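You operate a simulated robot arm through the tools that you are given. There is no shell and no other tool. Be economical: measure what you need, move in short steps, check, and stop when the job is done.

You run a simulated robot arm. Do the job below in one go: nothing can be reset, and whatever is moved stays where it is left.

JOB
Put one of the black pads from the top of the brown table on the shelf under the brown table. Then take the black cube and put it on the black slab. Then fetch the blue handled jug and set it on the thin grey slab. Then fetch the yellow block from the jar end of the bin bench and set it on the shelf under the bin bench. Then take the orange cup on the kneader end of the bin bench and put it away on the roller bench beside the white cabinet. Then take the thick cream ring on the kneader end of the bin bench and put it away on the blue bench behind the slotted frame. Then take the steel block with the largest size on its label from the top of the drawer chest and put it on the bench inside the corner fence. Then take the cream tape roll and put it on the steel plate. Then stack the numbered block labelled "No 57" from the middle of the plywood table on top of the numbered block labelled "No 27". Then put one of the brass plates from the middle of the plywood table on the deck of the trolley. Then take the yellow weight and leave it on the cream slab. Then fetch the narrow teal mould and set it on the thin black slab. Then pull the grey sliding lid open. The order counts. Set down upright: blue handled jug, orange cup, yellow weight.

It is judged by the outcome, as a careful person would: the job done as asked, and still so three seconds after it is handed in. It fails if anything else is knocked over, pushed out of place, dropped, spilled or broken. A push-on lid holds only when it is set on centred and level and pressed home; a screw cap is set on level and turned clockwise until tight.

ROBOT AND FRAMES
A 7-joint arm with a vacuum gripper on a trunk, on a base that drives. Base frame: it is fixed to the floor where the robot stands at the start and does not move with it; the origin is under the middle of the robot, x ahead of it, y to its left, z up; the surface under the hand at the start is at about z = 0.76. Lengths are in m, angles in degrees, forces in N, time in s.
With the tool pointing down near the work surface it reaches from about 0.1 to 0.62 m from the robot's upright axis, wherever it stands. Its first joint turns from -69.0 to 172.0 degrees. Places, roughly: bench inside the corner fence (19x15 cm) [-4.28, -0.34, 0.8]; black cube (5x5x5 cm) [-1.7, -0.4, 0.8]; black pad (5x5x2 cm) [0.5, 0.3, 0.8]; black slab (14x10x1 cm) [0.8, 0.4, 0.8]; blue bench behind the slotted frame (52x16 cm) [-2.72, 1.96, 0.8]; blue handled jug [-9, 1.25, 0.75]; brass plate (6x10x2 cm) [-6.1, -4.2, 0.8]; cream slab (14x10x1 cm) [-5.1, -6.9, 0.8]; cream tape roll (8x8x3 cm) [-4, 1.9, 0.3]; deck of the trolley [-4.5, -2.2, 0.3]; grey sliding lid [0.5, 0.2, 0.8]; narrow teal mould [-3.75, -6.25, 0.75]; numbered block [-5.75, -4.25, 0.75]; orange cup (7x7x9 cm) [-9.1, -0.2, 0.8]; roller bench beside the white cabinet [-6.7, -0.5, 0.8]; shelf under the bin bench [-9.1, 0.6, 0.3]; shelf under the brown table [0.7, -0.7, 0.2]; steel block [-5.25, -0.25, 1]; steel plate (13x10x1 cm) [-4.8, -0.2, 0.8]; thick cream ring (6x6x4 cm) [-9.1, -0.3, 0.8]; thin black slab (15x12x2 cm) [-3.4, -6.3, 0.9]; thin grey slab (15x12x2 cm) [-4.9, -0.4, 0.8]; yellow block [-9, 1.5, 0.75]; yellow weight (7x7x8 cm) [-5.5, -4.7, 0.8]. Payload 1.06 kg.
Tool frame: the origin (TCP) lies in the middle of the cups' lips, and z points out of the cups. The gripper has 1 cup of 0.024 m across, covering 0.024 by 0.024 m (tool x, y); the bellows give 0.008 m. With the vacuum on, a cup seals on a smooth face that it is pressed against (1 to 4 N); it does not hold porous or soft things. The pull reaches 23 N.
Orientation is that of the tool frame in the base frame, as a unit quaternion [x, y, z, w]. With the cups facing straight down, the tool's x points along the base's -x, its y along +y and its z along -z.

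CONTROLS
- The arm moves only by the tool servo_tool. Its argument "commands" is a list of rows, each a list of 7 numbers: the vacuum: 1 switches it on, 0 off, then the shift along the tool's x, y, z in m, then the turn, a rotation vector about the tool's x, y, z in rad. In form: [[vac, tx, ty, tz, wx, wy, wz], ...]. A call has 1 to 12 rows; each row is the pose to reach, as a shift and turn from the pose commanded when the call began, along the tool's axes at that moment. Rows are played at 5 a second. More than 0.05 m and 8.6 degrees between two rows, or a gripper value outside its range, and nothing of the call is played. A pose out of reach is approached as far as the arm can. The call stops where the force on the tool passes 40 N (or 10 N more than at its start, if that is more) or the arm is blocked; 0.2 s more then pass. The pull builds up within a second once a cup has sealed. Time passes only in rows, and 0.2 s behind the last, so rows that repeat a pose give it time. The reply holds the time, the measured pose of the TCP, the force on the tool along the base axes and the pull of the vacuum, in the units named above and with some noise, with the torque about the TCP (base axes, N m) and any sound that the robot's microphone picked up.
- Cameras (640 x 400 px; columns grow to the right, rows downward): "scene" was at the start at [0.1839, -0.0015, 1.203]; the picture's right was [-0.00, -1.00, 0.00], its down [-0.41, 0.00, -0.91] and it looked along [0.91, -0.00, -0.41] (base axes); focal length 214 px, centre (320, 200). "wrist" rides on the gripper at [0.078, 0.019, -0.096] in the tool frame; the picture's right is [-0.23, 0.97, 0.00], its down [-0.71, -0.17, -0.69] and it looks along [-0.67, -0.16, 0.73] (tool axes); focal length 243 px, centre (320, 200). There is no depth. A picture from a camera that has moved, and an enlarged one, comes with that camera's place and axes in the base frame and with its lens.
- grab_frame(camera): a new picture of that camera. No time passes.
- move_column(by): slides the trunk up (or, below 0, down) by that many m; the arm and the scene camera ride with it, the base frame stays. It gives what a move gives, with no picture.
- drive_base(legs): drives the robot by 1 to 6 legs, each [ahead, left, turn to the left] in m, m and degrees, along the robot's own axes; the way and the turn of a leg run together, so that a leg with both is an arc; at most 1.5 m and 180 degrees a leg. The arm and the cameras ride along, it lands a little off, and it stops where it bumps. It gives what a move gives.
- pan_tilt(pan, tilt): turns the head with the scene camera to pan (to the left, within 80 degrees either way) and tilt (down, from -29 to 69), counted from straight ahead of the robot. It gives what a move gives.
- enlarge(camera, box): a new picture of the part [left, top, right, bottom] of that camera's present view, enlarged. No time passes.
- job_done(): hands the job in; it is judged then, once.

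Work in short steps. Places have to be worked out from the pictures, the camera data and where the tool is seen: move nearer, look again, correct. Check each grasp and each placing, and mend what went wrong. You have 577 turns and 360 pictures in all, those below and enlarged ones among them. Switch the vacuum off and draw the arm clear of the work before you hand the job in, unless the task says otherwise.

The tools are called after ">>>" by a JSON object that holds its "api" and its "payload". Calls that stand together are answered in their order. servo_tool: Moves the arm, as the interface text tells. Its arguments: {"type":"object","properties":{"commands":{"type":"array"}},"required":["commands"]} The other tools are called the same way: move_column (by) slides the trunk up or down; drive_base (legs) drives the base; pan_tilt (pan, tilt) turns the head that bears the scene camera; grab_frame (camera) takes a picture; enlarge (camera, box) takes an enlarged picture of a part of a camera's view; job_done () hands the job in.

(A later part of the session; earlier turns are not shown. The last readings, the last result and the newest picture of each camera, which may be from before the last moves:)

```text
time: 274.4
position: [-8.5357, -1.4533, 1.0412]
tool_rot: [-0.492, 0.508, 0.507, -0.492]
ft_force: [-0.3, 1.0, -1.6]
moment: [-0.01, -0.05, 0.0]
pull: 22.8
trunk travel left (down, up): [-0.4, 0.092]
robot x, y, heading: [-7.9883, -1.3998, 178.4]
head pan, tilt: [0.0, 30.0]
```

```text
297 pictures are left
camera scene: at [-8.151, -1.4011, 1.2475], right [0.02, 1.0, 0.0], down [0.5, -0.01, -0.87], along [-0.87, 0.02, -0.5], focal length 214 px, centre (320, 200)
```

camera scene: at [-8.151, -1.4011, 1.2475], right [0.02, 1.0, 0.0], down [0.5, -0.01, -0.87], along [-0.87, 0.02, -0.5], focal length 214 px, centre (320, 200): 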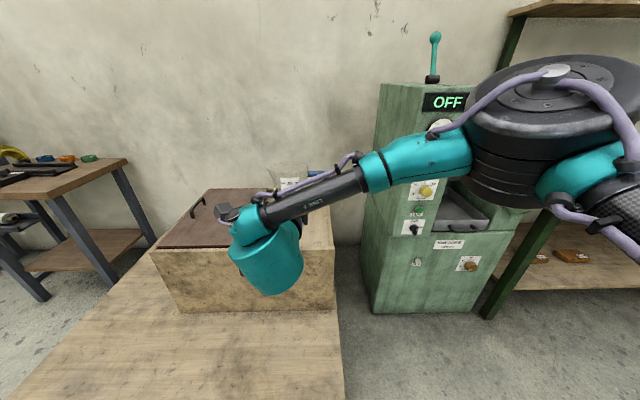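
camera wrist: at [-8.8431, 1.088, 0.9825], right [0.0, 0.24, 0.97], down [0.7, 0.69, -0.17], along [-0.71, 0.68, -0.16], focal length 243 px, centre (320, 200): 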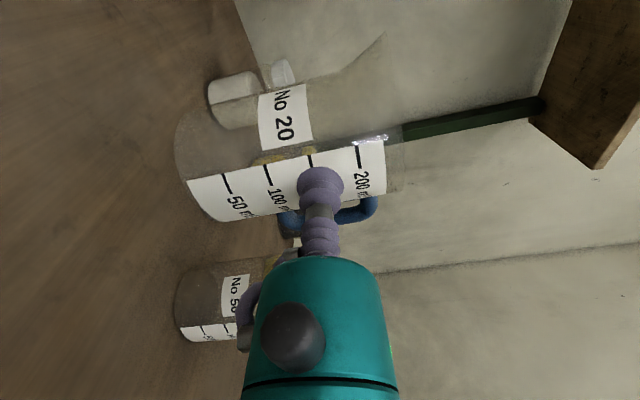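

Now back along +x 2.9 m at y≈-1.4.

>>> {"api": "drive_base", "payload": {"legs": [[-1.45, -0.05, 0], [-1.45, -0.05, 0]]}}

>>> {"api": "drive_base", "payload": {"legs": [[0, 0, -88]]}}

>>> {"api": "grab_frame", "payload": {"camera": "scene"}}

```text
time: 288.4
position: [-5.6358, -1.4361, 1.0419]
tool_rot: [-0.488, 0.513, 0.511, -0.488]
ft_force: [-0.9, 0.5, -1.0]
moment: [-0.01, -0.02, -0.03]
pull: 23.8
trunk travel left (down, up): [-0.4, 0.092]
robot x, y, heading: [-5.0846, -1.3967, 177.7]
head pan, tilt: [0.0, 30.0]
```

```text
time: 292.5
position: [-5.1462, -0.8493, 1.0412]
tool_rot: [0.005, 0.709, 0.706, 0.004]
ft_force: [-0.5, 1.8, -2.1]
moment: [-0.07, -0.03, 0.03]
pull: 23.0
trunk travel left (down, up): [-0.4, 0.092]
robot x, y, heading: [-5.0867, -1.4002, 90.0]
head pan, tilt: [0.0, 30.0]
```

```text
296 pictures are left
camera scene: at [-5.0846, -1.2339, 1.2475], right [1.0, 0.0, 0.0], down [0.0, -0.5, -0.87], along [0.0, 0.87, -0.5], focal length 214 px, centre (320, 200)
```

scene: 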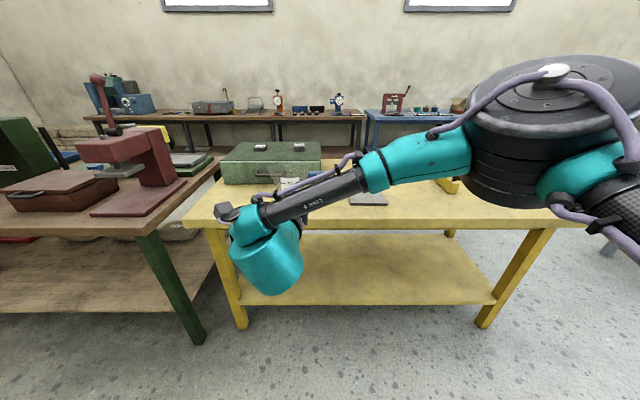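

The grey slab shows near (368,198) → ≈(-4.87,-0.40). Shift right to see it clear of the arm.

>>> {"api": "drive_base", "payload": {"legs": [[0, -0.6, 0]]}}

>>> {"api": "grab_frame", "payload": {"camera": "scene"}}

>>> {"api": "enlarge", "payload": {"camera": "scene", "box": [60, 120, 380, 320]}}

```text
time: 298.3
position: [-4.5399, -0.8511, 1.0416]
tool_rot: [0.006, 0.709, 0.705, 0.004]
ft_force: [0.0, 0.0, -0.1]
moment: [-0.05, 0.03, 0.01]
pull: 22.9
trunk travel left (down, up): [-0.4, 0.092]
robot x, y, heading: [-4.4807, -1.4029, 89.7]
head pan, tilt: [0.0, 30.0]
```

```text
295 pictures are left
camera scene: at [-4.4794, -1.236, 1.2475], right [1.0, 0.0, 0.0], down [0.0, -0.5, -0.87], along [0.0, 0.87, -0.5], focal length 214 px, centre (320, 200)
```

scene: 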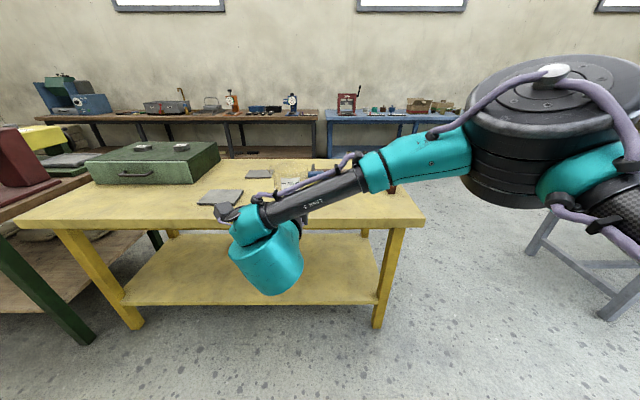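

```text
2.00 times, centred on (220, 220) of scene
camera zoom: at [-4.4794, -1.236, 1.2475], right [1.0, 0.0, 0.0], down [0.0, -0.5, -0.87], along [0.0, 0.87, -0.5], focal length 429 px, centre (520, 160)
```

zoom: 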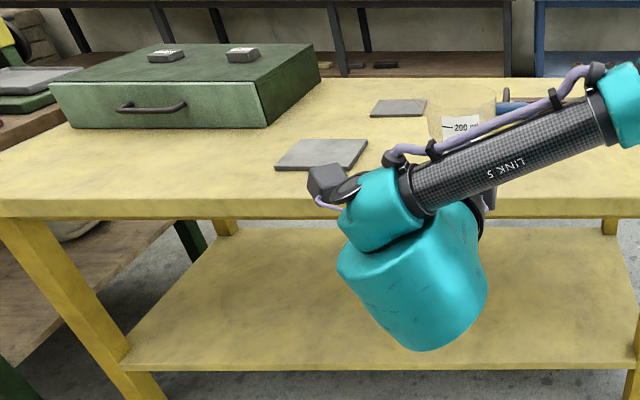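

Slab ≈(-4.92,-0.396). Move left 0.38, ahead 0.34 so the jug comes over it.

>>> {"api": "drive_base", "payload": {"legs": [[0, 0.38, 0], [0.34, 0, 0]]}}

>>> {"api": "grab_frame", "payload": {"camera": "scene"}}

>>> {"api": "grab_frame", "payload": {"camera": "wrist"}}

```text
time: 304.0
position: [-4.9211, -0.5117, 1.0413]
tool_rot: [0.005, 0.709, 0.706, 0.003]
ft_force: [-0.4, 0.1, -0.5]
moment: [-0.05, 0.02, 0.02]
pull: 22.8
trunk travel left (down, up): [-0.4, 0.092]
robot x, y, heading: [-4.859, -1.0634, 89.8]
head pan, tilt: [0.0, 30.0]
```

```text
293 pictures are left
camera scene: at [-4.8591, -0.8963, 1.2474], right [1.0, 0.0, 0.0], down [0.0, -0.5, -0.87], along [0.0, 0.87, -0.5], focal length 214 px, centre (320, 200)
```

scene: 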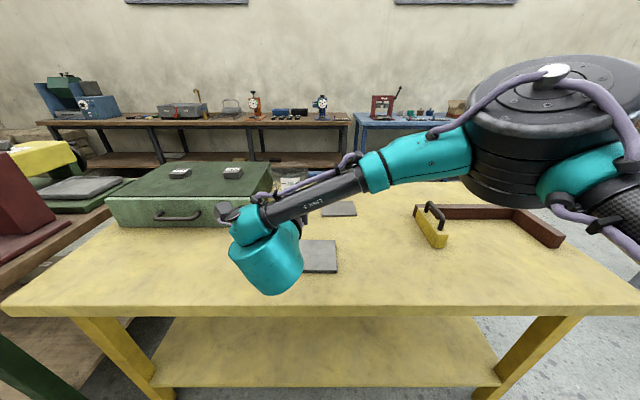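

```text
292 pictures are left
camera wrist: at [-5.0003, -0.6057, 1.0611], right [0.24, 0.0, 0.97], down [0.7, -0.69, -0.17], along [0.67, 0.72, -0.17], focal length 243 px, centre (320, 200)
```

wrist: 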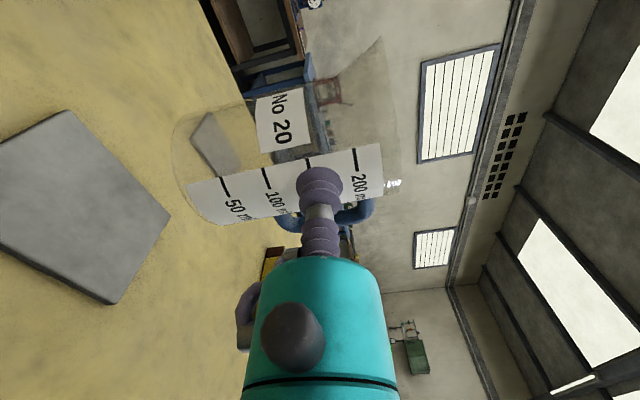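

Triangulated: slab top z≈0.80, centre (-4.893,-0.432). Move the jug over it and lower to just above.

>>> {"api": "servo_tool", "payload": {"commands": [[1, -0.015, 0, 0.022, 0, 0, 0], [1, -0.028, 0, 0.044, 0, 0, 0], [1, -0.028, -0.04, 0.044, 0, 0, 0], [1, -0.028, -0.08, 0.044, 0, 0, 0], [1, -0.028, -0.12, 0.044, 0, 0, 0], [1, -0.028, -0.15, 0.044, 0, 0, 0], [1, -0.028, -0.15, 0.044, 0, 0, 0]]}}

>>> {"api": "grab_frame", "payload": {"camera": "scene"}}

>>> {"api": "grab_frame", "payload": {"camera": "wrist"}}

```text
time: 305.6
position: [-4.8937, -0.4687, 0.8915]
tool_rot: [0.004, 0.708, 0.706, 0.003]
ft_force: [0.6, 0.5, -1.9]
moment: [-0.04, 0.01, -0.02]
pull: 23.0
trunk travel left (down, up): [-0.4, 0.092]
robot x, y, heading: [-4.8653, -1.061, 89.9]
head pan, tilt: [0.0, 30.0]
```

```text
291 pictures are left
camera scene: at [-4.8591, -0.8968, 1.2475], right [1.0, 0.0, 0.0], down [0.0, -0.5, -0.87], along [0.0, 0.87, -0.5], focal length 214 px, centre (320, 200)
```

scene: 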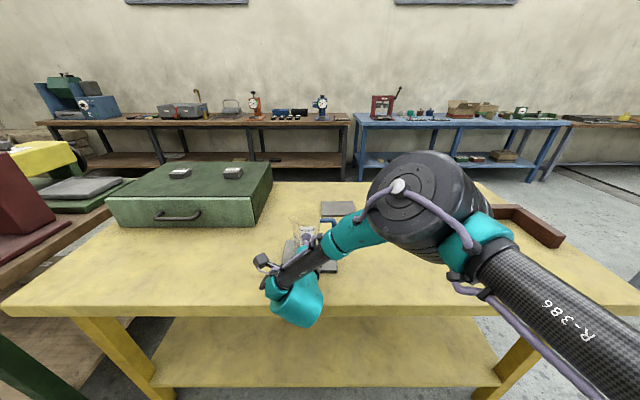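

```text
290 pictures are left
camera wrist: at [-4.9739, -0.5629, 0.9113], right [0.24, 0.0, 0.97], down [0.7, -0.69, -0.17], along [0.67, 0.72, -0.16], focal length 243 px, centre (320, 200)
```

wrist: 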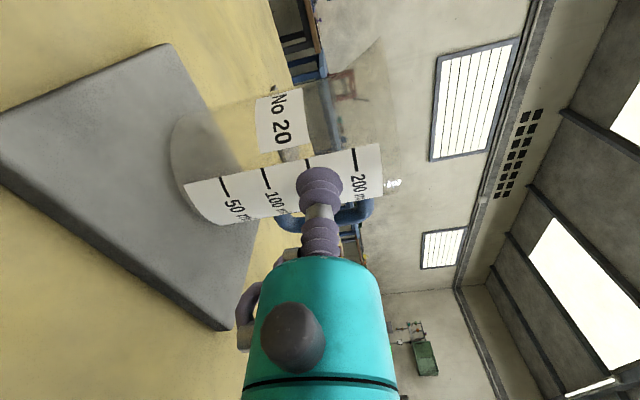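

Jug is over the slab's middle. Lower in small steps.

>>> {"api": "servo_tool", "payload": {"commands": [[1, 0, -0.008, 0, 0, 0, 0], [1, 0, -0.013, 0, 0, 0, 0], [1, 0, -0.016, 0, 0, 0, 0], [1, 0, -0.018, 0, 0, 0, 0], [1, 0, -0.018, 0, 0, 0, 0]]}}

```text
time: 306.8
position: [-4.8932, -0.4696, 0.8724]
tool_rot: [0.005, 0.707, 0.707, 0.003]
ft_force: [-3.8, -3.0, 12.5]
moment: [-0.11, 0.09, -0.02]
pull: 22.4
trunk travel left (down, up): [-0.4, 0.092]
robot x, y, heading: [-4.8612, -1.0596, 89.8]
head pan, tilt: [0.0, 30.0]
```

Contact. Ease 1 mm, release, wait, then withdraw straight back.

>>> {"api": "servo_tool", "payload": {"commands": [[1, 0, 0.001, 0, 0, 0, 0], [0, 0, 0.001, 0, 0, 0, 0], [0, 0, 0.001, 0, 0, 0, 0], [0, 0, 0.001, 0, 0, 0, 0], [0, 0, 0.001, -0.005, 0, 0, 0], [0, 0, 0.001, -0.02, 0, 0, 0], [0, 0, 0.001, -0.06, 0, 0, 0], [0, 0, 0.03, -0.1, 0, 0, 0], [0, 0, 0.07, -0.12, 0, 0, 0]]}}

>>> {"api": "grab_frame", "payload": {"camera": "wrist"}}

>>> {"api": "grab_frame", "payload": {"camera": "scene"}}

```text
time: 308.8
position: [-4.8943, -0.5922, 0.9463]
tool_rot: [0.004, 0.708, 0.706, 0.003]
ft_force: [0.2, 0.8, 0.8]
moment: [-0.04, 0.02, -0.01]
pull: 0.1
trunk travel left (down, up): [-0.4, 0.092]
robot x, y, heading: [-4.859, -1.0596, 90.1]
head pan, tilt: [0.0, 30.0]
```

```text
289 pictures are left
camera wrist: at [-4.9739, -0.685, 0.9644], right [0.24, 0.0, 0.97], down [0.7, -0.69, -0.17], along [0.67, 0.72, -0.16], focal length 243 px, centre (320, 200)
```

wrist: 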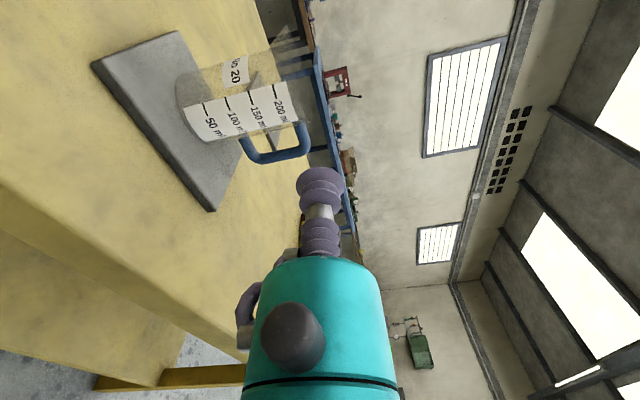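

```text
288 pictures are left
camera scene: at [-4.859, -0.8971, 1.2476], right [1.0, 0.0, 0.0], down [0.0, -0.5, -0.87], along [0.0, 0.87, -0.5], focal length 214 px, centre (320, 200)
```

scene: 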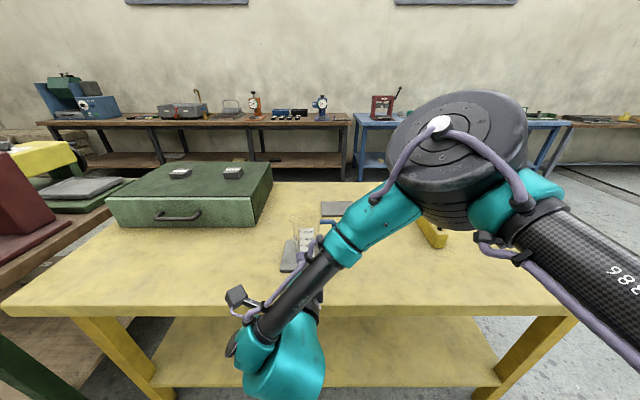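

Jug stands upright on the grey slab. Back off and return the tool to pointing down.

>>> {"api": "drive_base", "payload": {"legs": [[-0.35, 0, 0]]}}

>>> {"api": "servo_tool", "payload": {"commands": [[0, 0, 0.02, 0, 0.13, 0, 0], [0, 0, 0.04, 0, 0.26, 0, 0], [0, 0, 0.05, 0, 0.39, 0, 0], [0, 0, 0.05, -0.01, 0.52, 0, 0], [0, 0, 0.05, -0.02, 0.65, 0, 0], [0, 0, 0.05, -0.03, 0.78, 0, 0], [0, 0, 0.05, -0.04, 0.91, 0, 0], [0, 0, 0.05, -0.05, 1.04, 0, 0], [0, 0, 0.05, -0.06, 1.17, 0, 0], [0, 0, 0.05, -0.07, 1.3, 0, 0], [0, 0, 0.05, -0.08, 1.43, 0, 0], [0, 0, 0.05, -0.1, 1.57, 0, 0]]}}

>>> {"api": "servo_tool", "payload": {"commands": [[0, 0, 0, 0, 0, 0, -0.13], [0, 0, 0, 0, 0, 0, -0.26], [0, 0, 0, 0, 0, 0, -0.39], [0, 0, 0, 0, 0, 0, -0.52], [0, 0, 0, 0, 0, 0, -0.65], [0, 0, 0, 0, 0, 0, -0.78], [0, 0, 0, 0, 0, 0, -0.91], [0, 0, 0, 0, 0, 0, -1.04], [0, 0, 0, 0, 0, 0, -1.17], [0, 0, 0, 0, 0, 0, -1.3], [0, 0, 0, 0, 0, 0, -1.43], [0, 0, 0, 0, 0, 0, -1.57]]}}

>>> {"api": "drive_base", "payload": {"legs": [[0, 0, 90], [1.5, 0.05, 0], [1.5, 0.0, 0]]}}

```text
time: 311.1
position: [-4.8943, -0.9395, 0.9437]
tool_rot: [0.006, 0.708, 0.706, 0.004]
ft_force: [-0.5, -0.1, 0.5]
moment: [0.03, 0.01, 0.01]
pull: 0.1
trunk travel left (down, up): [-0.4, 0.092]
robot x, y, heading: [-4.8593, -1.4092, 89.7]
head pan, tilt: [0.0, 30.0]
```

```text
time: 313.7
position: [-4.8965, -1.0392, 0.9939]
tool_rot: [0.007, 1.0, -0.003, -0.001]
ft_force: [0.1, 0.6, -0.6]
moment: [0.01, 0.0, 0.03]
pull: 0.0
trunk travel left (down, up): [-0.4, 0.092]
robot x, y, heading: [-4.8622, -1.4103, 89.7]
head pan, tilt: [0.0, 30.0]
```

```text
time: 316.3
position: [-4.8967, -1.0394, 0.9941]
tool_rot: [-0.702, 0.712, 0.0, -0.002]
ft_force: [0.2, 0.0, -0.6]
moment: [0.0, -0.02, 0.01]
pull: 0.2
trunk travel left (down, up): [-0.4, 0.092]
robot x, y, heading: [-4.861, -1.4089, 89.9]
head pan, tilt: [0.0, 30.0]
```

```text
refused: leg 2 is longer than a leg can be; nothing moved
```

>>> {"api": "drive_base", "payload": {"legs": [[0, 0, 90], [1.48, 0, 0], [1.48, 0, 0], [0.14, 0, 0], [0, -1.4, 0], [0, -1.25, 0]]}}

>>> {"api": "grab_frame", "payload": {"camera": "scene"}}

```text
time: 357.9
position: [-8.2781, 1.2363, 0.9936]
tool_rot: [1.0, -0.01, 0.001, 0.001]
ft_force: [-0.2, -0.3, 0.0]
moment: [0.0, -0.03, 0.01]
pull: 0.1
trunk travel left (down, up): [-0.4, 0.092]
robot x, y, heading: [-7.9056, 1.2683, 179.9]
head pan, tilt: [0.0, 30.0]
```

```text
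287 pictures are left
camera scene: at [-8.071, 1.27, 1.2475], right [0.01, 1.0, 0.0], down [0.5, 0.0, -0.87], along [-0.87, 0.01, -0.5], focal length 214 px, centre (320, 200)
```

scene: 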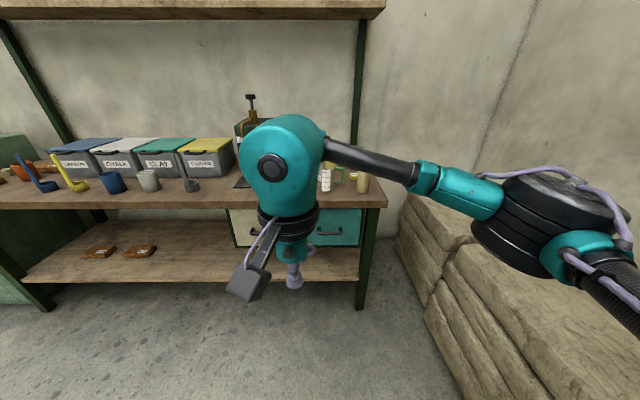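

Block ≈(-9.05,1.45) behind a tall tube. Drive ahead 0.5 m, then turn the wrist so its camera lies to the right, clear of the tall items.

>>> {"api": "drive_base", "payload": {"legs": [[0.5, 0, 0]]}}

>>> {"api": "servo_tool", "payload": {"commands": [[0, 0, 0, -0.02, 0, 0, -0.13], [0, 0, 0, -0.04, 0, 0, -0.26], [0, 0, 0, -0.06, 0, 0, -0.39], [0, 0, 0, -0.06, 0, 0, -0.52], [0, 0, 0, -0.06, 0, 0, -0.65], [0, 0, 0, -0.06, 0, 0, -0.78], [0, 0, 0, -0.06, 0, 0, -0.91], [0, 0, 0, -0.06, 0, 0, -1.04], [0, 0, 0, -0.06, 0, 0, -1.17], [0, 0, 0, -0.06, 0, 0, -1.3], [0, 0, 0, -0.06, 0, 0, -1.43], [0, 0, 0, -0.06, 0, 0, -1.57]]}}

>>> {"api": "grab_frame", "payload": {"camera": "wrist"}}

>>> {"api": "grab_frame", "payload": {"camera": "scene"}}

```text
time: 360.8
position: [-8.7677, 1.2395, 0.9939]
tool_rot: [1.0, -0.008, 0.002, 0.001]
ft_force: [0.2, 0.3, -0.3]
moment: [0.01, -0.02, -0.01]
pull: 0.0
trunk travel left (down, up): [-0.4, 0.092]
robot x, y, heading: [-8.3967, 1.274, 179.8]
head pan, tilt: [0.0, 30.0]
```

```text
time: 363.4
position: [-8.6923, 1.2352, 1.0824]
tool_rot: [0.714, 0.701, 0.001, 0.0]
ft_force: [0.6, -0.6, 0.0]
moment: [0.08, 0.01, -0.01]
pull: 0.2
out of reach, approached as far as the arm can: row 10, 11, 12
trunk travel left (down, up): [-0.4, 0.092]
robot x, y, heading: [-8.3954, 1.2753, 179.4]
head pan, tilt: [0.0, 30.0]
```

```text
286 pictures are left
camera wrist: at [-8.6722, 1.3134, 1.1779], right [0.97, -0.25, 0.0], down [-0.18, -0.71, 0.68], along [-0.17, -0.66, -0.73], focal length 243 px, centre (320, 200)
```

wrist: 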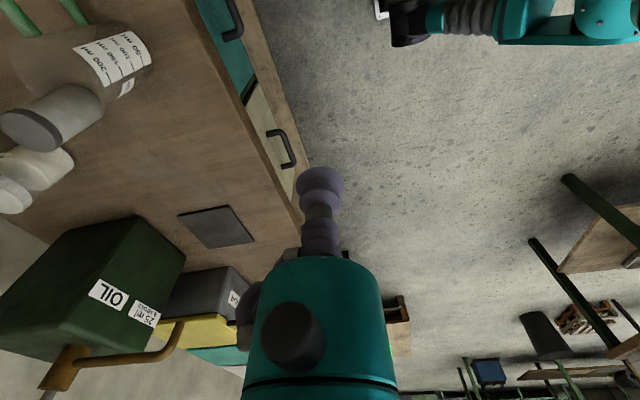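

```text
285 pictures are left
camera scene: at [-8.5592, 1.2696, 1.2477], right [0.01, 1.0, 0.0], down [0.5, 0.0, -0.87], along [-0.87, 0.01, -0.5], focal length 214 px, centre (320, 200)
```

scene: 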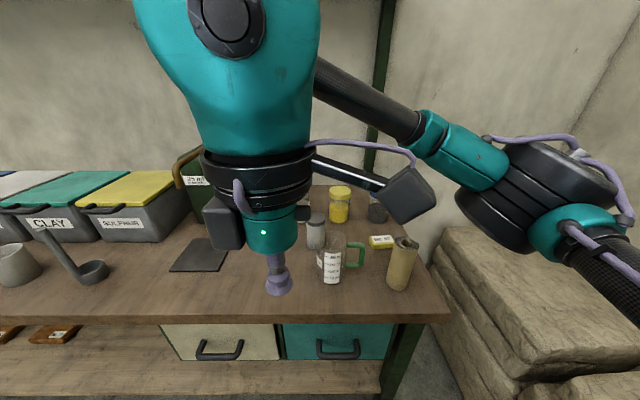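

Block top ≈(-9.057,1.46). Move above it at z≈1.0.

>>> {"api": "servo_tool", "payload": {"commands": [[0, 0.02, -0.032, 0.0, 0, 0, 0], [0, 0.04, -0.064, 0.0, 0, 0, 0], [0, 0.06, -0.096, 0.01, 0, 0, 0], [0, 0.08, -0.13, 0.02, 0, 0, 0], [0, 0.1, -0.16, 0.03, 0, 0, 0], [0, 0.12, -0.195, 0.04, 0, 0, 0], [0, 0.14, -0.23, 0.05, 0, 0, 0], [0, 0.16, -0.26, 0.06, 0, 0, 0], [0, 0.18, -0.295, 0.07, 0, 0, 0], [0, 0.2, -0.33, 0.08, 0, 0, 0], [0, 0.223, -0.363, 0.085, 0, 0, 0], [0, 0.223, -0.363, 0.085, 0, 0, 0]]}}

>>> {"api": "grab_frame", "payload": {"camera": "wrist"}}

>>> {"api": "grab_frame", "payload": {"camera": "scene"}}

```text
time: 366.0
position: [-8.6787, 1.316, 1.0364]
tool_rot: [0.713, 0.701, 0.0, 0.001]
ft_force: [-0.3, 0.5, 1.0]
moment: [-0.03, 0.03, 0.0]
pull: 0.0
out of reach, approached as far as the arm can: row 1, 2, 3, 4, 5, 6, 7, 8, 9, 10, 11, 12
trunk travel left (down, up): [-0.4, 0.092]
robot x, y, heading: [-8.3941, 1.2714, 179.6]
head pan, tilt: [0.0, 30.0]
```

```text
284 pictures are left
camera wrist: at [-8.6594, 1.3945, 1.1321], right [0.97, -0.25, 0.0], down [-0.19, -0.7, 0.69], along [-0.17, -0.66, -0.73], focal length 243 px, centre (320, 200)
```

wrist: 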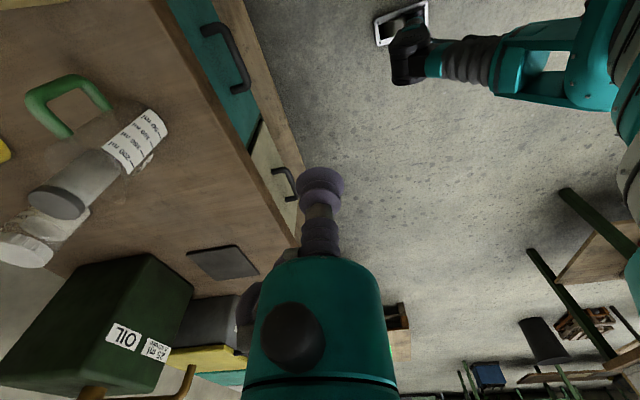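

```text
283 pictures are left
camera scene: at [-8.5598, 1.2727, 1.2475], right [0.01, 1.0, 0.0], down [0.5, 0.0, -0.87], along [-0.87, 0.01, -0.5], focal length 214 px, centre (320, 200)
```

scene: 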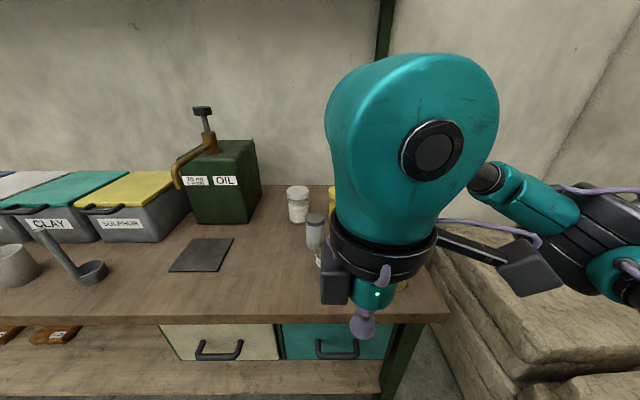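

The wrist limit binds in this sense. Turn the wrist the other way (+180° to the known +90° pose).

>>> {"api": "servo_tool", "payload": {"commands": [[0, 0, 0, 0, 0, 0, 0.13], [0, 0, 0, 0, 0, 0, 0.26], [0, 0, 0, 0, 0, 0, 0.39], [0, 0, 0, 0, 0, 0, 0.52], [0, 0, 0, 0, 0, 0, 0.65], [0, 0, 0, 0, 0, 0, 0.78], [0, 0, 0, 0, 0, 0, 0.91], [0, 0, 0, 0, 0, 0, 1.04], [0, 0, 0, 0, 0, 0, 1.17], [0, 0, 0, 0, 0, 0, 1.3], [0, 0, 0, 0, 0, 0, 1.43], [0, 0, 0, 0, 0, 0, 1.57]]}}

>>> {"api": "servo_tool", "payload": {"commands": [[0, 0, 0, 0, 0, 0, 0.13], [0, 0, 0, 0, 0, 0, 0.26], [0, 0, 0, 0, 0, 0, 0.39], [0, 0, 0, 0, 0, 0, 0.52], [0, 0, 0, 0, 0, 0, 0.65], [0, 0, 0, 0, 0, 0, 0.78], [0, 0, 0, 0, 0, 0, 0.91], [0, 0, 0, 0, 0, 0, 1.04], [0, 0, 0, 0, 0, 0, 1.17], [0, 0, 0, 0, 0, 0, 1.3], [0, 0, 0, 0, 0, 0, 1.43], [0, 0, 0, 0, 0, 0, 1.57]]}}

>>> {"api": "grab_frame", "payload": {"camera": "scene"}}

```text
time: 368.6
position: [-8.6728, 1.3013, 1.0202]
tool_rot: [1.0, -0.009, 0.002, 0.002]
ft_force: [-0.2, 0.5, -0.1]
moment: [-0.01, -0.01, 0.0]
pull: 0.0
trunk travel left (down, up): [-0.4, 0.092]
robot x, y, heading: [-8.3945, 1.271, 179.5]
head pan, tilt: [0.0, 30.0]
```

```text
time: 371.2
position: [-8.6717, 1.301, 1.0198]
tool_rot: [-0.701, 0.713, -0.002, 0.0]
ft_force: [0.1, -0.1, -0.4]
moment: [0.01, 0.03, 0.0]
pull: 0.1
trunk travel left (down, up): [-0.4, 0.092]
robot x, y, heading: [-8.3959, 1.2714, 179.7]
head pan, tilt: [0.0, 30.0]
```

```text
282 pictures are left
camera scene: at [-8.5598, 1.2729, 1.2475], right [0.01, 1.0, 0.0], down [0.5, 0.0, -0.87], along [-0.87, 0.01, -0.5], focal length 214 px, centre (320, 200)
```

scene: 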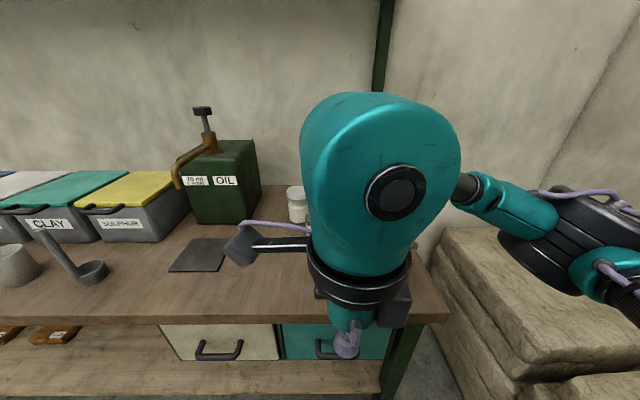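

Now to above the block: forward 0.383, right 0.16.

>>> {"api": "servo_tool", "payload": {"commands": [[0, -0.0145, 0.035, 0, 0, 0, 0], [0, -0.029, 0.07, 0, 0, 0, 0], [0, -0.044, 0.105, 0, 0, 0, 0], [0, -0.058, 0.14, 0, 0, 0, 0], [0, -0.073, 0.175, 0, 0, 0, 0], [0, -0.087, 0.21, 0, 0, 0, 0], [0, -0.102, 0.245, 0, 0, 0, 0], [0, -0.116, 0.28, 0, 0, 0, 0], [0, -0.131, 0.315, 0, 0, 0, 0], [0, -0.146, 0.35, 0, 0, 0, 0], [0, -0.16, 0.383, 0, 0, 0, 0], [0, -0.16, 0.383, 0.02, 0, 0, 0]]}}

>>> {"api": "grab_frame", "payload": {"camera": "wrist"}}

>>> {"api": "grab_frame", "payload": {"camera": "scene"}}

```text
time: 373.8
position: [-9.0216, 1.4651, 1.0264]
tool_rot: [-0.701, 0.713, 0.0, 0.0]
ft_force: [0.1, 0.0, 0.2]
moment: [0.02, -0.04, 0.01]
pull: 0.1
out of reach, approached as far as the arm can: row 11, 12
trunk travel left (down, up): [-0.4, 0.092]
robot x, y, heading: [-8.3984, 1.2718, 179.4]
head pan, tilt: [0.0, 30.0]
```

```text
281 pictures are left
camera wrist: at [-9.0414, 1.3879, 1.1224], right [-0.97, 0.25, 0.0], down [0.18, 0.71, 0.68], along [0.17, 0.66, -0.73], focal length 243 px, centre (320, 200)
```

wrist: 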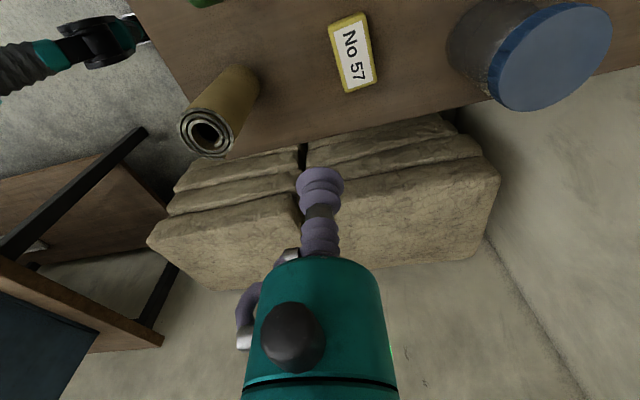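

```text
280 pictures are left
camera scene: at [-8.5598, 1.2727, 1.2475], right [0.01, 1.0, 0.0], down [0.5, 0.0, -0.87], along [-0.87, 0.01, -0.5], focal length 214 px, centre (320, 200)
```

scene: 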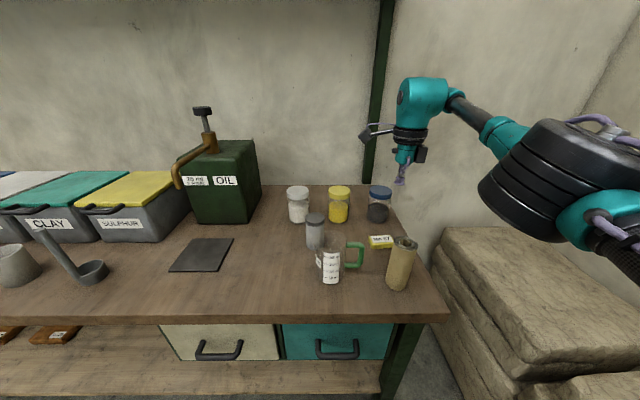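

Block confirmed at (-9.059,1.459). Drive 5 cm ahead for reach.

>>> {"api": "drive_base", "payload": {"legs": [[0.06, 0, 0]]}}

>>> {"api": "servo_tool", "payload": {"commands": [[0, 0.005, -0.01, 0.04, 0, 0, 0], [0, 0.005, -0.02, 0.08, 0, 0, 0], [0, 0.005, -0.02, 0.12, 0, 0, 0], [0, 0.005, -0.02, 0.14, 0, 0, 0], [0, 0.005, -0.02, 0.14, 0, 0, 0]]}}

>>> {"api": "grab_frame", "payload": {"camera": "wrist"}}

```text
time: 374.8
position: [-9.0829, 1.4655, 1.0259]
tool_rot: [-0.701, 0.713, -0.003, 0.001]
ft_force: [0.2, 0.1, 0.6]
moment: [0.0, -0.05, 0.01]
pull: 0.1
trunk travel left (down, up): [-0.4, 0.092]
robot x, y, heading: [-8.4595, 1.2687, 179.8]
head pan, tilt: [0.0, 30.0]
```

```text
time: 376.0
position: [-9.0612, 1.4621, 0.8857]
tool_rot: [-0.702, 0.713, -0.001, 0.0]
ft_force: [-0.5, 0.0, 0.9]
moment: [0.03, 0.0, -0.02]
pull: 0.0
trunk travel left (down, up): [-0.4, 0.092]
robot x, y, heading: [-8.4553, 1.2721, 179.6]
head pan, tilt: [0.0, 30.0]
```

```text
279 pictures are left
camera wrist: at [-9.0816, 1.3846, 0.9823], right [-0.97, 0.25, 0.0], down [0.18, 0.71, 0.68], along [0.17, 0.66, -0.73], focal length 243 px, centre (320, 200)
```

wrist: 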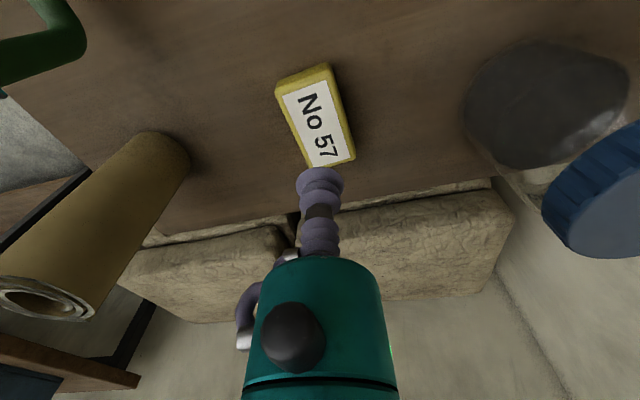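

Aligned. Descend with vacuum.

>>> {"api": "servo_tool", "payload": {"commands": [[1, 0.002, -0.002, 0.03, 0, 0, 0], [1, 0.002, -0.002, 0.055, 0, 0, 0], [1, 0.002, -0.002, 0.063, 0, 0, 0], [1, 0.002, -0.002, 0.067, 0, 0, 0], [1, 0.002, -0.002, 0.07, 0, 0, 0], [1, 0.002, -0.002, 0.07, 0, 0, 0]]}}

```text
time: 377.4
position: [-9.0599, 1.4595, 0.8184]
tool_rot: [-0.701, 0.714, 0.0, 0.0]
ft_force: [0.3, 4.6, 18.6]
moment: [0.01, 0.03, -0.06]
pull: 22.7
trunk travel left (down, up): [-0.4, 0.092]
robot x, y, heading: [-8.4572, 1.2714, 179.7]
head pan, tilt: [0.0, 30.0]
```

Block held. Lift, back out, and turn the wrist back.

>>> {"api": "servo_tool", "payload": {"commands": [[1, 0, 0, -0.03, 0, 0, 0], [1, 0, 0, -0.07, 0, 0, 0], [1, 0, 0, -0.11, 0, 0, 0], [1, 0, 0, -0.15, 0, 0, 0], [1, 0, 0, -0.19, 0, 0, 0]]}}

>>> {"api": "drive_base", "payload": {"legs": [[-0.5, 0, 0], [0, 0.67, 0]]}}

>>> {"api": "servo_tool", "payload": {"commands": [[1, 0, 0, 0, 0, 0, -0.13], [1, 0, 0, 0, 0, 0, -0.26], [1, 0, 0, 0, 0, 0, -0.39], [1, 0, 0, 0, 0, 0, -0.52], [1, 0, 0, 0, 0, 0, -0.65], [1, 0, 0, 0, 0, 0, -0.78], [1, 0, 0, 0, 0, 0, -0.91], [1, 0, 0, 0, 0, 0, -1.04], [1, 0, 0, 0, 0, 0, -1.17], [1, 0, 0, 0, 0, 0, -1.3], [1, 0, 0, 0, 0, 0, -1.43], [1, 0, 0, 0, 0, 0, -1.57]]}}

>>> {"api": "move_column", "payload": {"by": -0.4}}

>>> {"api": "grab_frame", "payload": {"camera": "scene"}}

```text
time: 378.6
position: [-9.06, 1.457, 1.0067]
tool_rot: [-0.702, 0.712, -0.002, 0.0]
ft_force: [0.1, -0.6, -0.3]
moment: [0.01, 0.01, 0.02]
pull: 23.2
trunk travel left (down, up): [-0.4, 0.092]
robot x, y, heading: [-8.4585, 1.2727, 179.7]
head pan, tilt: [0.0, 30.0]
```

```text
time: 387.6
position: [-8.5617, 0.7704, 1.0066]
tool_rot: [-0.703, 0.711, -0.001, 0.0]
ft_force: [0.5, -0.4, 0.1]
moment: [-0.02, -0.01, 0.0]
pull: 23.1
trunk travel left (down, up): [-0.4, 0.092]
robot x, y, heading: [-7.9593, 0.5891, 179.9]
head pan, tilt: [0.0, 30.0]
```

```text
time: 390.2
position: [-8.5622, 0.7704, 1.0041]
tool_rot: [1.0, -0.005, 0.002, 0.001]
ft_force: [0.6, 0.4, -0.5]
moment: [0.03, 0.04, -0.05]
pull: 23.1
trunk travel left (down, up): [-0.4, 0.092]
robot x, y, heading: [-7.9621, 0.5934, 180.0]
head pan, tilt: [0.0, 30.0]
```

```text
time: 394.0
position: [-8.5626, 0.7704, 0.606]
tool_rot: [1.0, -0.006, 0.001, 0.001]
ft_force: [0.4, 0.2, 0.7]
moment: [0.02, -0.01, 0.01]
pull: 22.6
trunk travel left (down, up): [0.0, 0.492]
robot x, y, heading: [-7.9605, 0.5899, 179.9]
head pan, tilt: [0.0, 30.0]
```

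```text
278 pictures are left
camera scene: at [-8.2363, 0.5889, 0.8396], right [0.0, 1.0, 0.0], down [0.5, 0.0, -0.87], along [-0.87, 0.0, -0.5], focal length 214 px, centre (320, 200)
```

scene: 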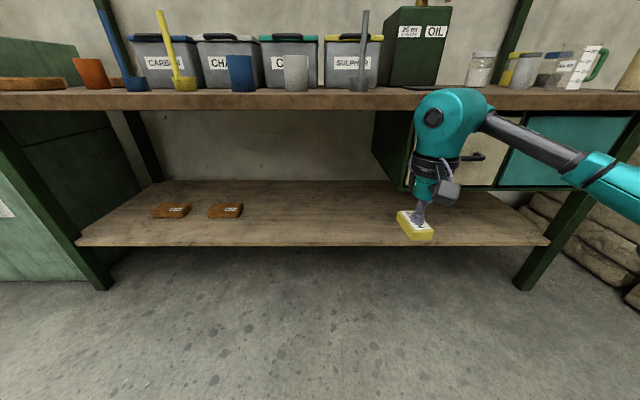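

Shelf top z≈0.305, front edge x≈-8.84; free space in the middle. Shift the tool left and lower to z≈0.39.

>>> {"api": "servo_tool", "payload": {"commands": [[1, 0, 0.04, 0.02, 0, 0, 0], [1, 0, 0.08, 0.04, 0, 0, 0], [1, 0, 0.12, 0.06, 0, 0, 0], [1, 0, 0.16, 0.08, 0, 0, 0], [1, 0.01, 0.2, 0.1, 0, 0, 0], [1, 0.02, 0.24, 0.12, 0, 0, 0], [1, 0.02, 0.27, 0.15, 0, 0, 0], [1, 0.02, 0.27, 0.18, 0, 0, 0], [1, 0.02, 0.27, 0.21, 0, 0, 0], [1, 0.02, 0.27, 0.21, 0, 0, 0]]}}

>>> {"api": "drive_base", "payload": {"legs": [[0.2, 0, 0]]}}

>>> {"api": "grab_frame", "payload": {"camera": "scene"}}

>>> {"api": "grab_frame", "payload": {"camera": "wrist"}}

```text
time: 396.2
position: [-8.5456, 0.499, 0.3968]
tool_rot: [1.0, -0.006, 0.001, 0.001]
ft_force: [-1.0, -0.6, -0.8]
moment: [0.0, 0.02, -0.02]
pull: 22.7
trunk travel left (down, up): [0.0, 0.492]
robot x, y, heading: [-7.9607, 0.5889, 179.9]
head pan, tilt: [0.0, 30.0]
```

```text
time: 397.8
position: [-8.7488, 0.5023, 0.398]
tool_rot: [1.0, -0.007, 0.0, 0.0]
ft_force: [-1.4, 0.2, 0.1]
moment: [0.01, 0.03, 0.0]
pull: 22.8
trunk travel left (down, up): [0.0, 0.492]
robot x, y, heading: [-8.1608, 0.5886, 179.8]
head pan, tilt: [0.0, 30.0]
```

```text
277 pictures are left
camera scene: at [-8.4394, 0.5895, 0.8397], right [0.0, 1.0, 0.0], down [0.5, 0.0, -0.87], along [-0.87, 0.0, -0.5], focal length 214 px, centre (320, 200)
```

scene: 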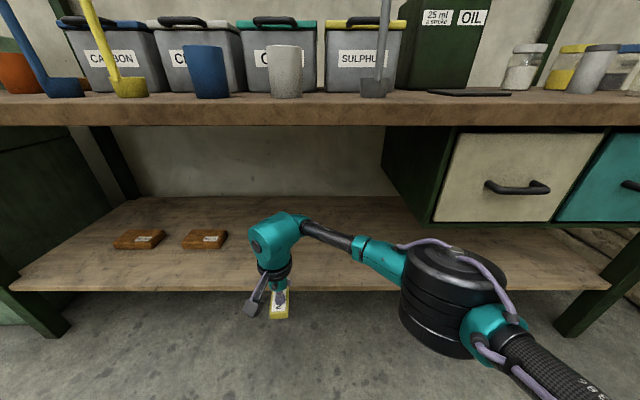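

```text
276 pictures are left
camera wrist: at [-8.6712, 0.4823, 0.4936], right [-0.25, -0.97, 0.0], down [-0.71, 0.18, 0.68], along [-0.66, 0.17, -0.73], focal length 243 px, centre (320, 200)
```

wrist: 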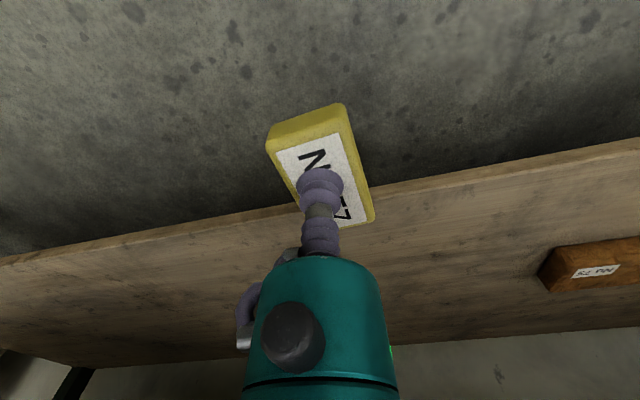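

Elbow would come close to the drawer; shift left 0.17 first, lower a bit, then go in.

>>> {"api": "drive_base", "payload": {"legs": [[0, 0.16, 0]]}}

>>> {"api": "servo_tool", "payload": {"commands": [[1, 0, 0, 0.02, 0, 0, 0], [1, 0, 0, 0.035, 0, 0, 0], [1, 0, 0, 0.035, 0, 0, 0]]}}

>>> {"api": "drive_base", "payload": {"legs": [[0.19, 0, 0]]}}

>>> {"api": "grab_frame", "payload": {"camera": "scene"}}

>>> {"api": "grab_frame", "payload": {"camera": "wrist"}}

```text
time: 399.9
position: [-8.7495, 0.3405, 0.3974]
tool_rot: [1.0, -0.007, 0.001, 0.001]
ft_force: [0.2, -0.2, -0.8]
moment: [-0.02, 0.01, 0.01]
pull: 22.7
trunk travel left (down, up): [0.0, 0.492]
robot x, y, heading: [-8.1616, 0.4298, 179.8]
head pan, tilt: [0.0, 30.0]
```

```text
time: 400.7
position: [-8.7502, 0.3399, 0.361]
tool_rot: [1.0, -0.007, 0.001, 0.001]
ft_force: [0.0, 0.5, -0.2]
moment: [0.05, -0.01, 0.0]
pull: 23.1
trunk travel left (down, up): [0.0, 0.492]
robot x, y, heading: [-8.1628, 0.4292, 179.8]
head pan, tilt: [0.0, 30.0]
```

```text
time: 402.2
position: [-8.9335, 0.3397, 0.3607]
tool_rot: [1.0, -0.006, 0.001, 0.0]
ft_force: [0.6, 0.9, -0.5]
moment: [0.02, 0.03, 0.02]
pull: 22.3
trunk travel left (down, up): [0.0, 0.492]
robot x, y, heading: [-8.3462, 0.4264, 179.5]
head pan, tilt: [0.0, 30.0]
```

```text
275 pictures are left
camera scene: at [-8.6234, 0.4284, 0.8397], right [0.0, 1.0, 0.0], down [0.5, 0.0, -0.87], along [-0.87, 0.0, -0.5], focal length 214 px, centre (320, 200)
```

scene: 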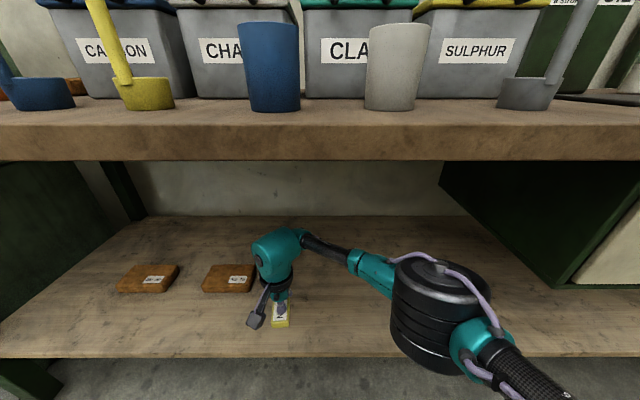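

```text
274 pictures are left
camera wrist: at [-8.8561, 0.3206, 0.458], right [-0.25, -0.97, 0.0], down [-0.71, 0.18, 0.68], along [-0.66, 0.17, -0.73], focal length 243 px, centre (320, 200)
```

wrist: 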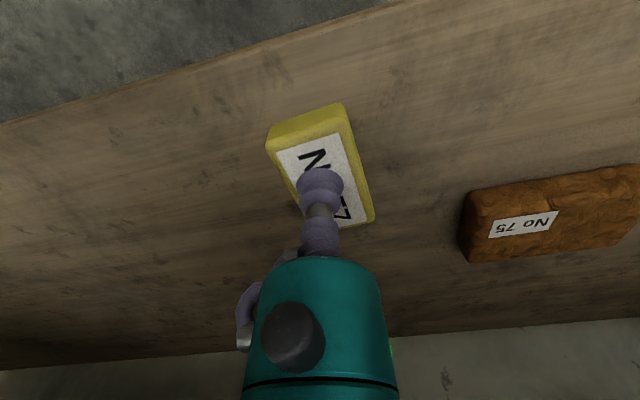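

Over the shelf. Lower gently.

>>> {"api": "servo_tool", "payload": {"commands": [[1, 0, 0, 0.018, 0, 0, 0], [1, 0, 0, 0.028, 0, 0, 0], [1, 0, 0, 0.034, 0, 0, 0], [1, 0, 0, 0.038, 0, 0, 0], [1, 0, 0, 0.038, 0, 0, 0]]}}

```text
time: 403.4
position: [-8.9338, 0.3391, 0.3244]
tool_rot: [1.0, -0.006, 0.001, 0.001]
ft_force: [0.9, -0.2, -0.3]
moment: [0.02, -0.01, -0.01]
pull: 22.8
trunk travel left (down, up): [0.0, 0.492]
robot x, y, heading: [-8.3414, 0.4282, 180.0]
head pan, tilt: [0.0, 30.0]
```

>>> {"api": "servo_tool", "payload": {"commands": [[1, 0, 0, 0.003, 0, 0, 0], [1, 0, 0, 0.006, 0, 0, 0], [1, 0, 0, 0.009, 0, 0, 0], [1, 0, 0, 0.009, 0, 0, 0]]}}

```text
time: 404.4
position: [-8.9333, 0.3409, 0.3158]
tool_rot: [1.0, -0.007, 0.001, 0.001]
ft_force: [-0.5, 0.1, 0.2]
moment: [0.04, 0.0, -0.04]
pull: 22.8
trunk travel left (down, up): [0.0, 0.492]
robot x, y, heading: [-8.3462, 0.4284, 180.3]
head pan, tilt: [0.0, 30.0]
```

>>> {"api": "servo_tool", "payload": {"commands": [[1, 0, 0, 0.003, 0, 0, 0], [1, 0, 0, 0.006, 0, 0, 0], [1, 0, 0, 0.009, 0, 0, 0], [1, 0, 0, 0.009, 0, 0, 0]]}}

>>> {"api": "grab_frame", "payload": {"camera": "wrist"}}

```text
time: 405.4
position: [-8.934, 0.3397, 0.305]
tool_rot: [1.0, -0.006, 0.002, 0.0]
ft_force: [0.4, 0.3, 0.1]
moment: [-0.02, 0.03, 0.03]
pull: 22.7
trunk travel left (down, up): [0.0, 0.492]
robot x, y, heading: [-8.3441, 0.4314, 180.2]
head pan, tilt: [0.0, 30.0]
```

```text
273 pictures are left
camera wrist: at [-8.8556, 0.3207, 0.4019], right [-0.25, -0.97, 0.0], down [-0.71, 0.18, 0.68], along [-0.66, 0.17, -0.73], focal length 243 px, centre (320, 200)
```

wrist: 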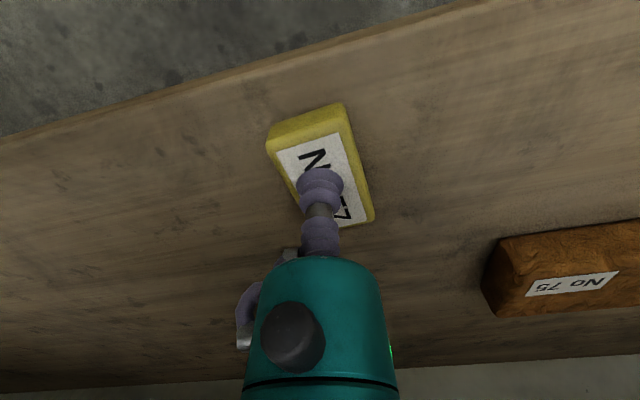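

Shelf is lower than thought; continue until contact.

>>> {"api": "servo_tool", "payload": {"commands": [[1, 0, 0, 0.004, 0, 0, 0], [1, 0, 0, 0.008, 0, 0, 0], [1, 0, 0, 0.012, 0, 0, 0], [1, 0, 0, 0.015, 0, 0, 0], [1, 0, 0, 0.018, 0, 0, 0], [1, 0, 0, 0.018, 0, 0, 0]]}}

```text
time: 406.6
position: [-8.9352, 0.3378, 0.2922]
tool_rot: [1.0, -0.006, -0.001, 0.004]
ft_force: [3.4, 2.1, 17.0]
moment: [-0.03, -0.02, 0.01]
pull: 22.7
trunk travel left (down, up): [0.0, 0.492]
robot x, y, heading: [-8.3424, 0.4315, 179.9]
head pan, tilt: [0.0, 30.0]
stopped in row 5: the force on the tool passed its limit at 44 N (the readings are from after the stop); the commanded pose is now the measured one
```

Contact. Release and raise.

>>> {"api": "servo_tool", "payload": {"commands": [[0, 0, 0, -0.003, 0, 0, 0], [0, 0, 0, -0.003, 0, 0, 0], [0, 0, 0, -0.003, 0, 0, 0], [0, 0, 0, -0.008, 0, 0, 0], [0, 0, 0, -0.03, 0, 0, 0], [0, 0, 0, -0.06, 0, 0, 0]]}}

>>> {"api": "grab_frame", "payload": {"camera": "wrist"}}

```text
time: 408.0
position: [-8.9333, 0.339, 0.3506]
tool_rot: [1.0, -0.007, 0.002, 0.001]
ft_force: [0.7, -0.3, 0.5]
moment: [0.0, -0.04, 0.06]
pull: 0.1
trunk travel left (down, up): [0.0, 0.492]
robot x, y, heading: [-8.3457, 0.4299, 179.9]
head pan, tilt: [0.0, 30.0]
```

```text
272 pictures are left
camera wrist: at [-8.8558, 0.3203, 0.4463], right [-0.25, -0.97, 0.0], down [-0.71, 0.18, 0.68], along [-0.66, 0.17, -0.73], focal length 243 px, centre (320, 200)
```

wrist: 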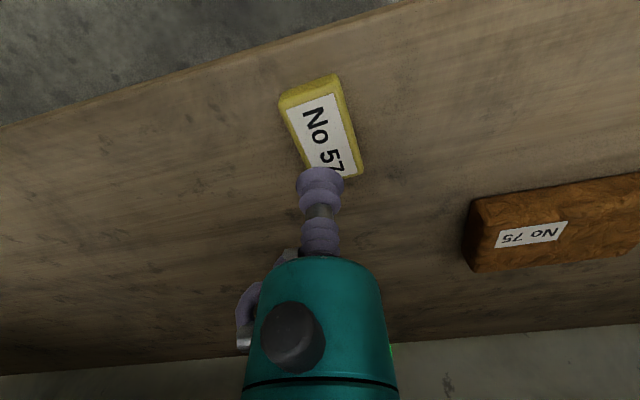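

Yellow block is on the shelf. Back out, raise, and look at the kneader end.

>>> {"api": "drive_base", "payload": {"legs": [[-0.4, 0, 0]]}}

>>> {"api": "move_column", "payload": {"by": 0.4}}

>>> {"api": "servo_tool", "payload": {"commands": [[0, 0.03, 0, -0.04, 0, 0, 0], [0, 0.06, 0, -0.08, 0, 0, 0], [0, 0.1, 0, -0.11, 0, 0, 0], [0, 0.14, 0, -0.13, 0, 0, 0], [0, 0.18, 0, -0.15, 0, 0, 0], [0, 0.22, 0, -0.17, 0, 0, 0], [0, 0.25, 0, -0.19, 0, 0, 0], [0, 0.25, 0, -0.22, 0, 0, 0]]}}

>>> {"api": "pan_tilt", "payload": {"pan": 35, "tilt": 28}}

>>> {"api": "grab_frame", "payload": {"camera": "scene"}}

```text
time: 410.4
position: [-8.5449, 0.3425, 0.3503]
tool_rot: [1.0, -0.012, 0.0, 0.002]
ft_force: [-0.1, 0.5, 0.6]
moment: [-0.03, -0.03, -0.03]
pull: 0.1
trunk travel left (down, up): [0.0, 0.492]
robot x, y, heading: [-7.9537, 0.4292, 179.2]
head pan, tilt: [0.0, 30.0]
```

```text
time: 414.3
position: [-8.5714, 0.3438, 0.9106]
tool_rot: [0.989, -0.013, -0.151, 0.001]
ft_force: [0.0, -1.0, 0.4]
moment: [0.04, 0.02, -0.01]
pull: 0.2
trunk travel left (down, up): [-0.4, 0.092]
robot x, y, heading: [-7.9515, 0.4254, 179.3]
head pan, tilt: [0.0, 30.0]
```

```text
time: 416.1
position: [-8.2669, 0.3344, 1.0475]
tool_rot: [0.989, -0.012, -0.15, 0.001]
ft_force: [0.1, 0.6, 0.4]
moment: [0.01, -0.01, -0.02]
pull: 0.1
trunk travel left (down, up): [-0.4, 0.092]
robot x, y, heading: [-7.9506, 0.4271, 179.4]
head pan, tilt: [0.0, 30.0]
```

```text
time: 417.1
position: [-8.2679, 0.3352, 1.0469]
tool_rot: [0.988, -0.013, -0.151, 0.002]
ft_force: [-0.3, 0.3, 0.1]
moment: [0.0, 0.01, 0.03]
pull: 0.1
trunk travel left (down, up): [-0.4, 0.092]
robot x, y, heading: [-7.9532, 0.4264, 179.5]
head pan, tilt: [35.0, 28.0]
```

```text
271 pictures are left
camera scene: at [-8.1036, 0.3746, 1.2507], right [-0.56, 0.83, 0.0], down [0.39, 0.26, -0.88], along [-0.73, -0.5, -0.47], focal length 214 px, centre (320, 200)
```

scene: 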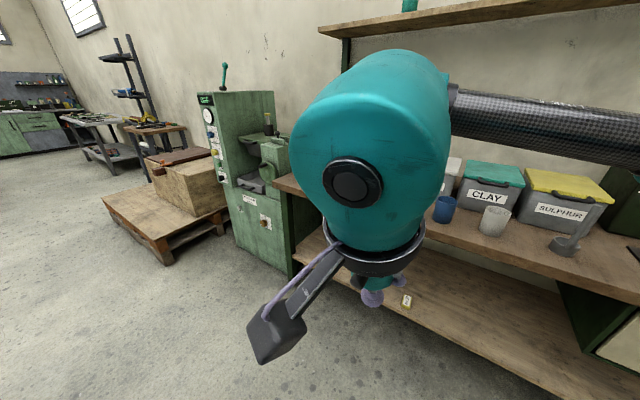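

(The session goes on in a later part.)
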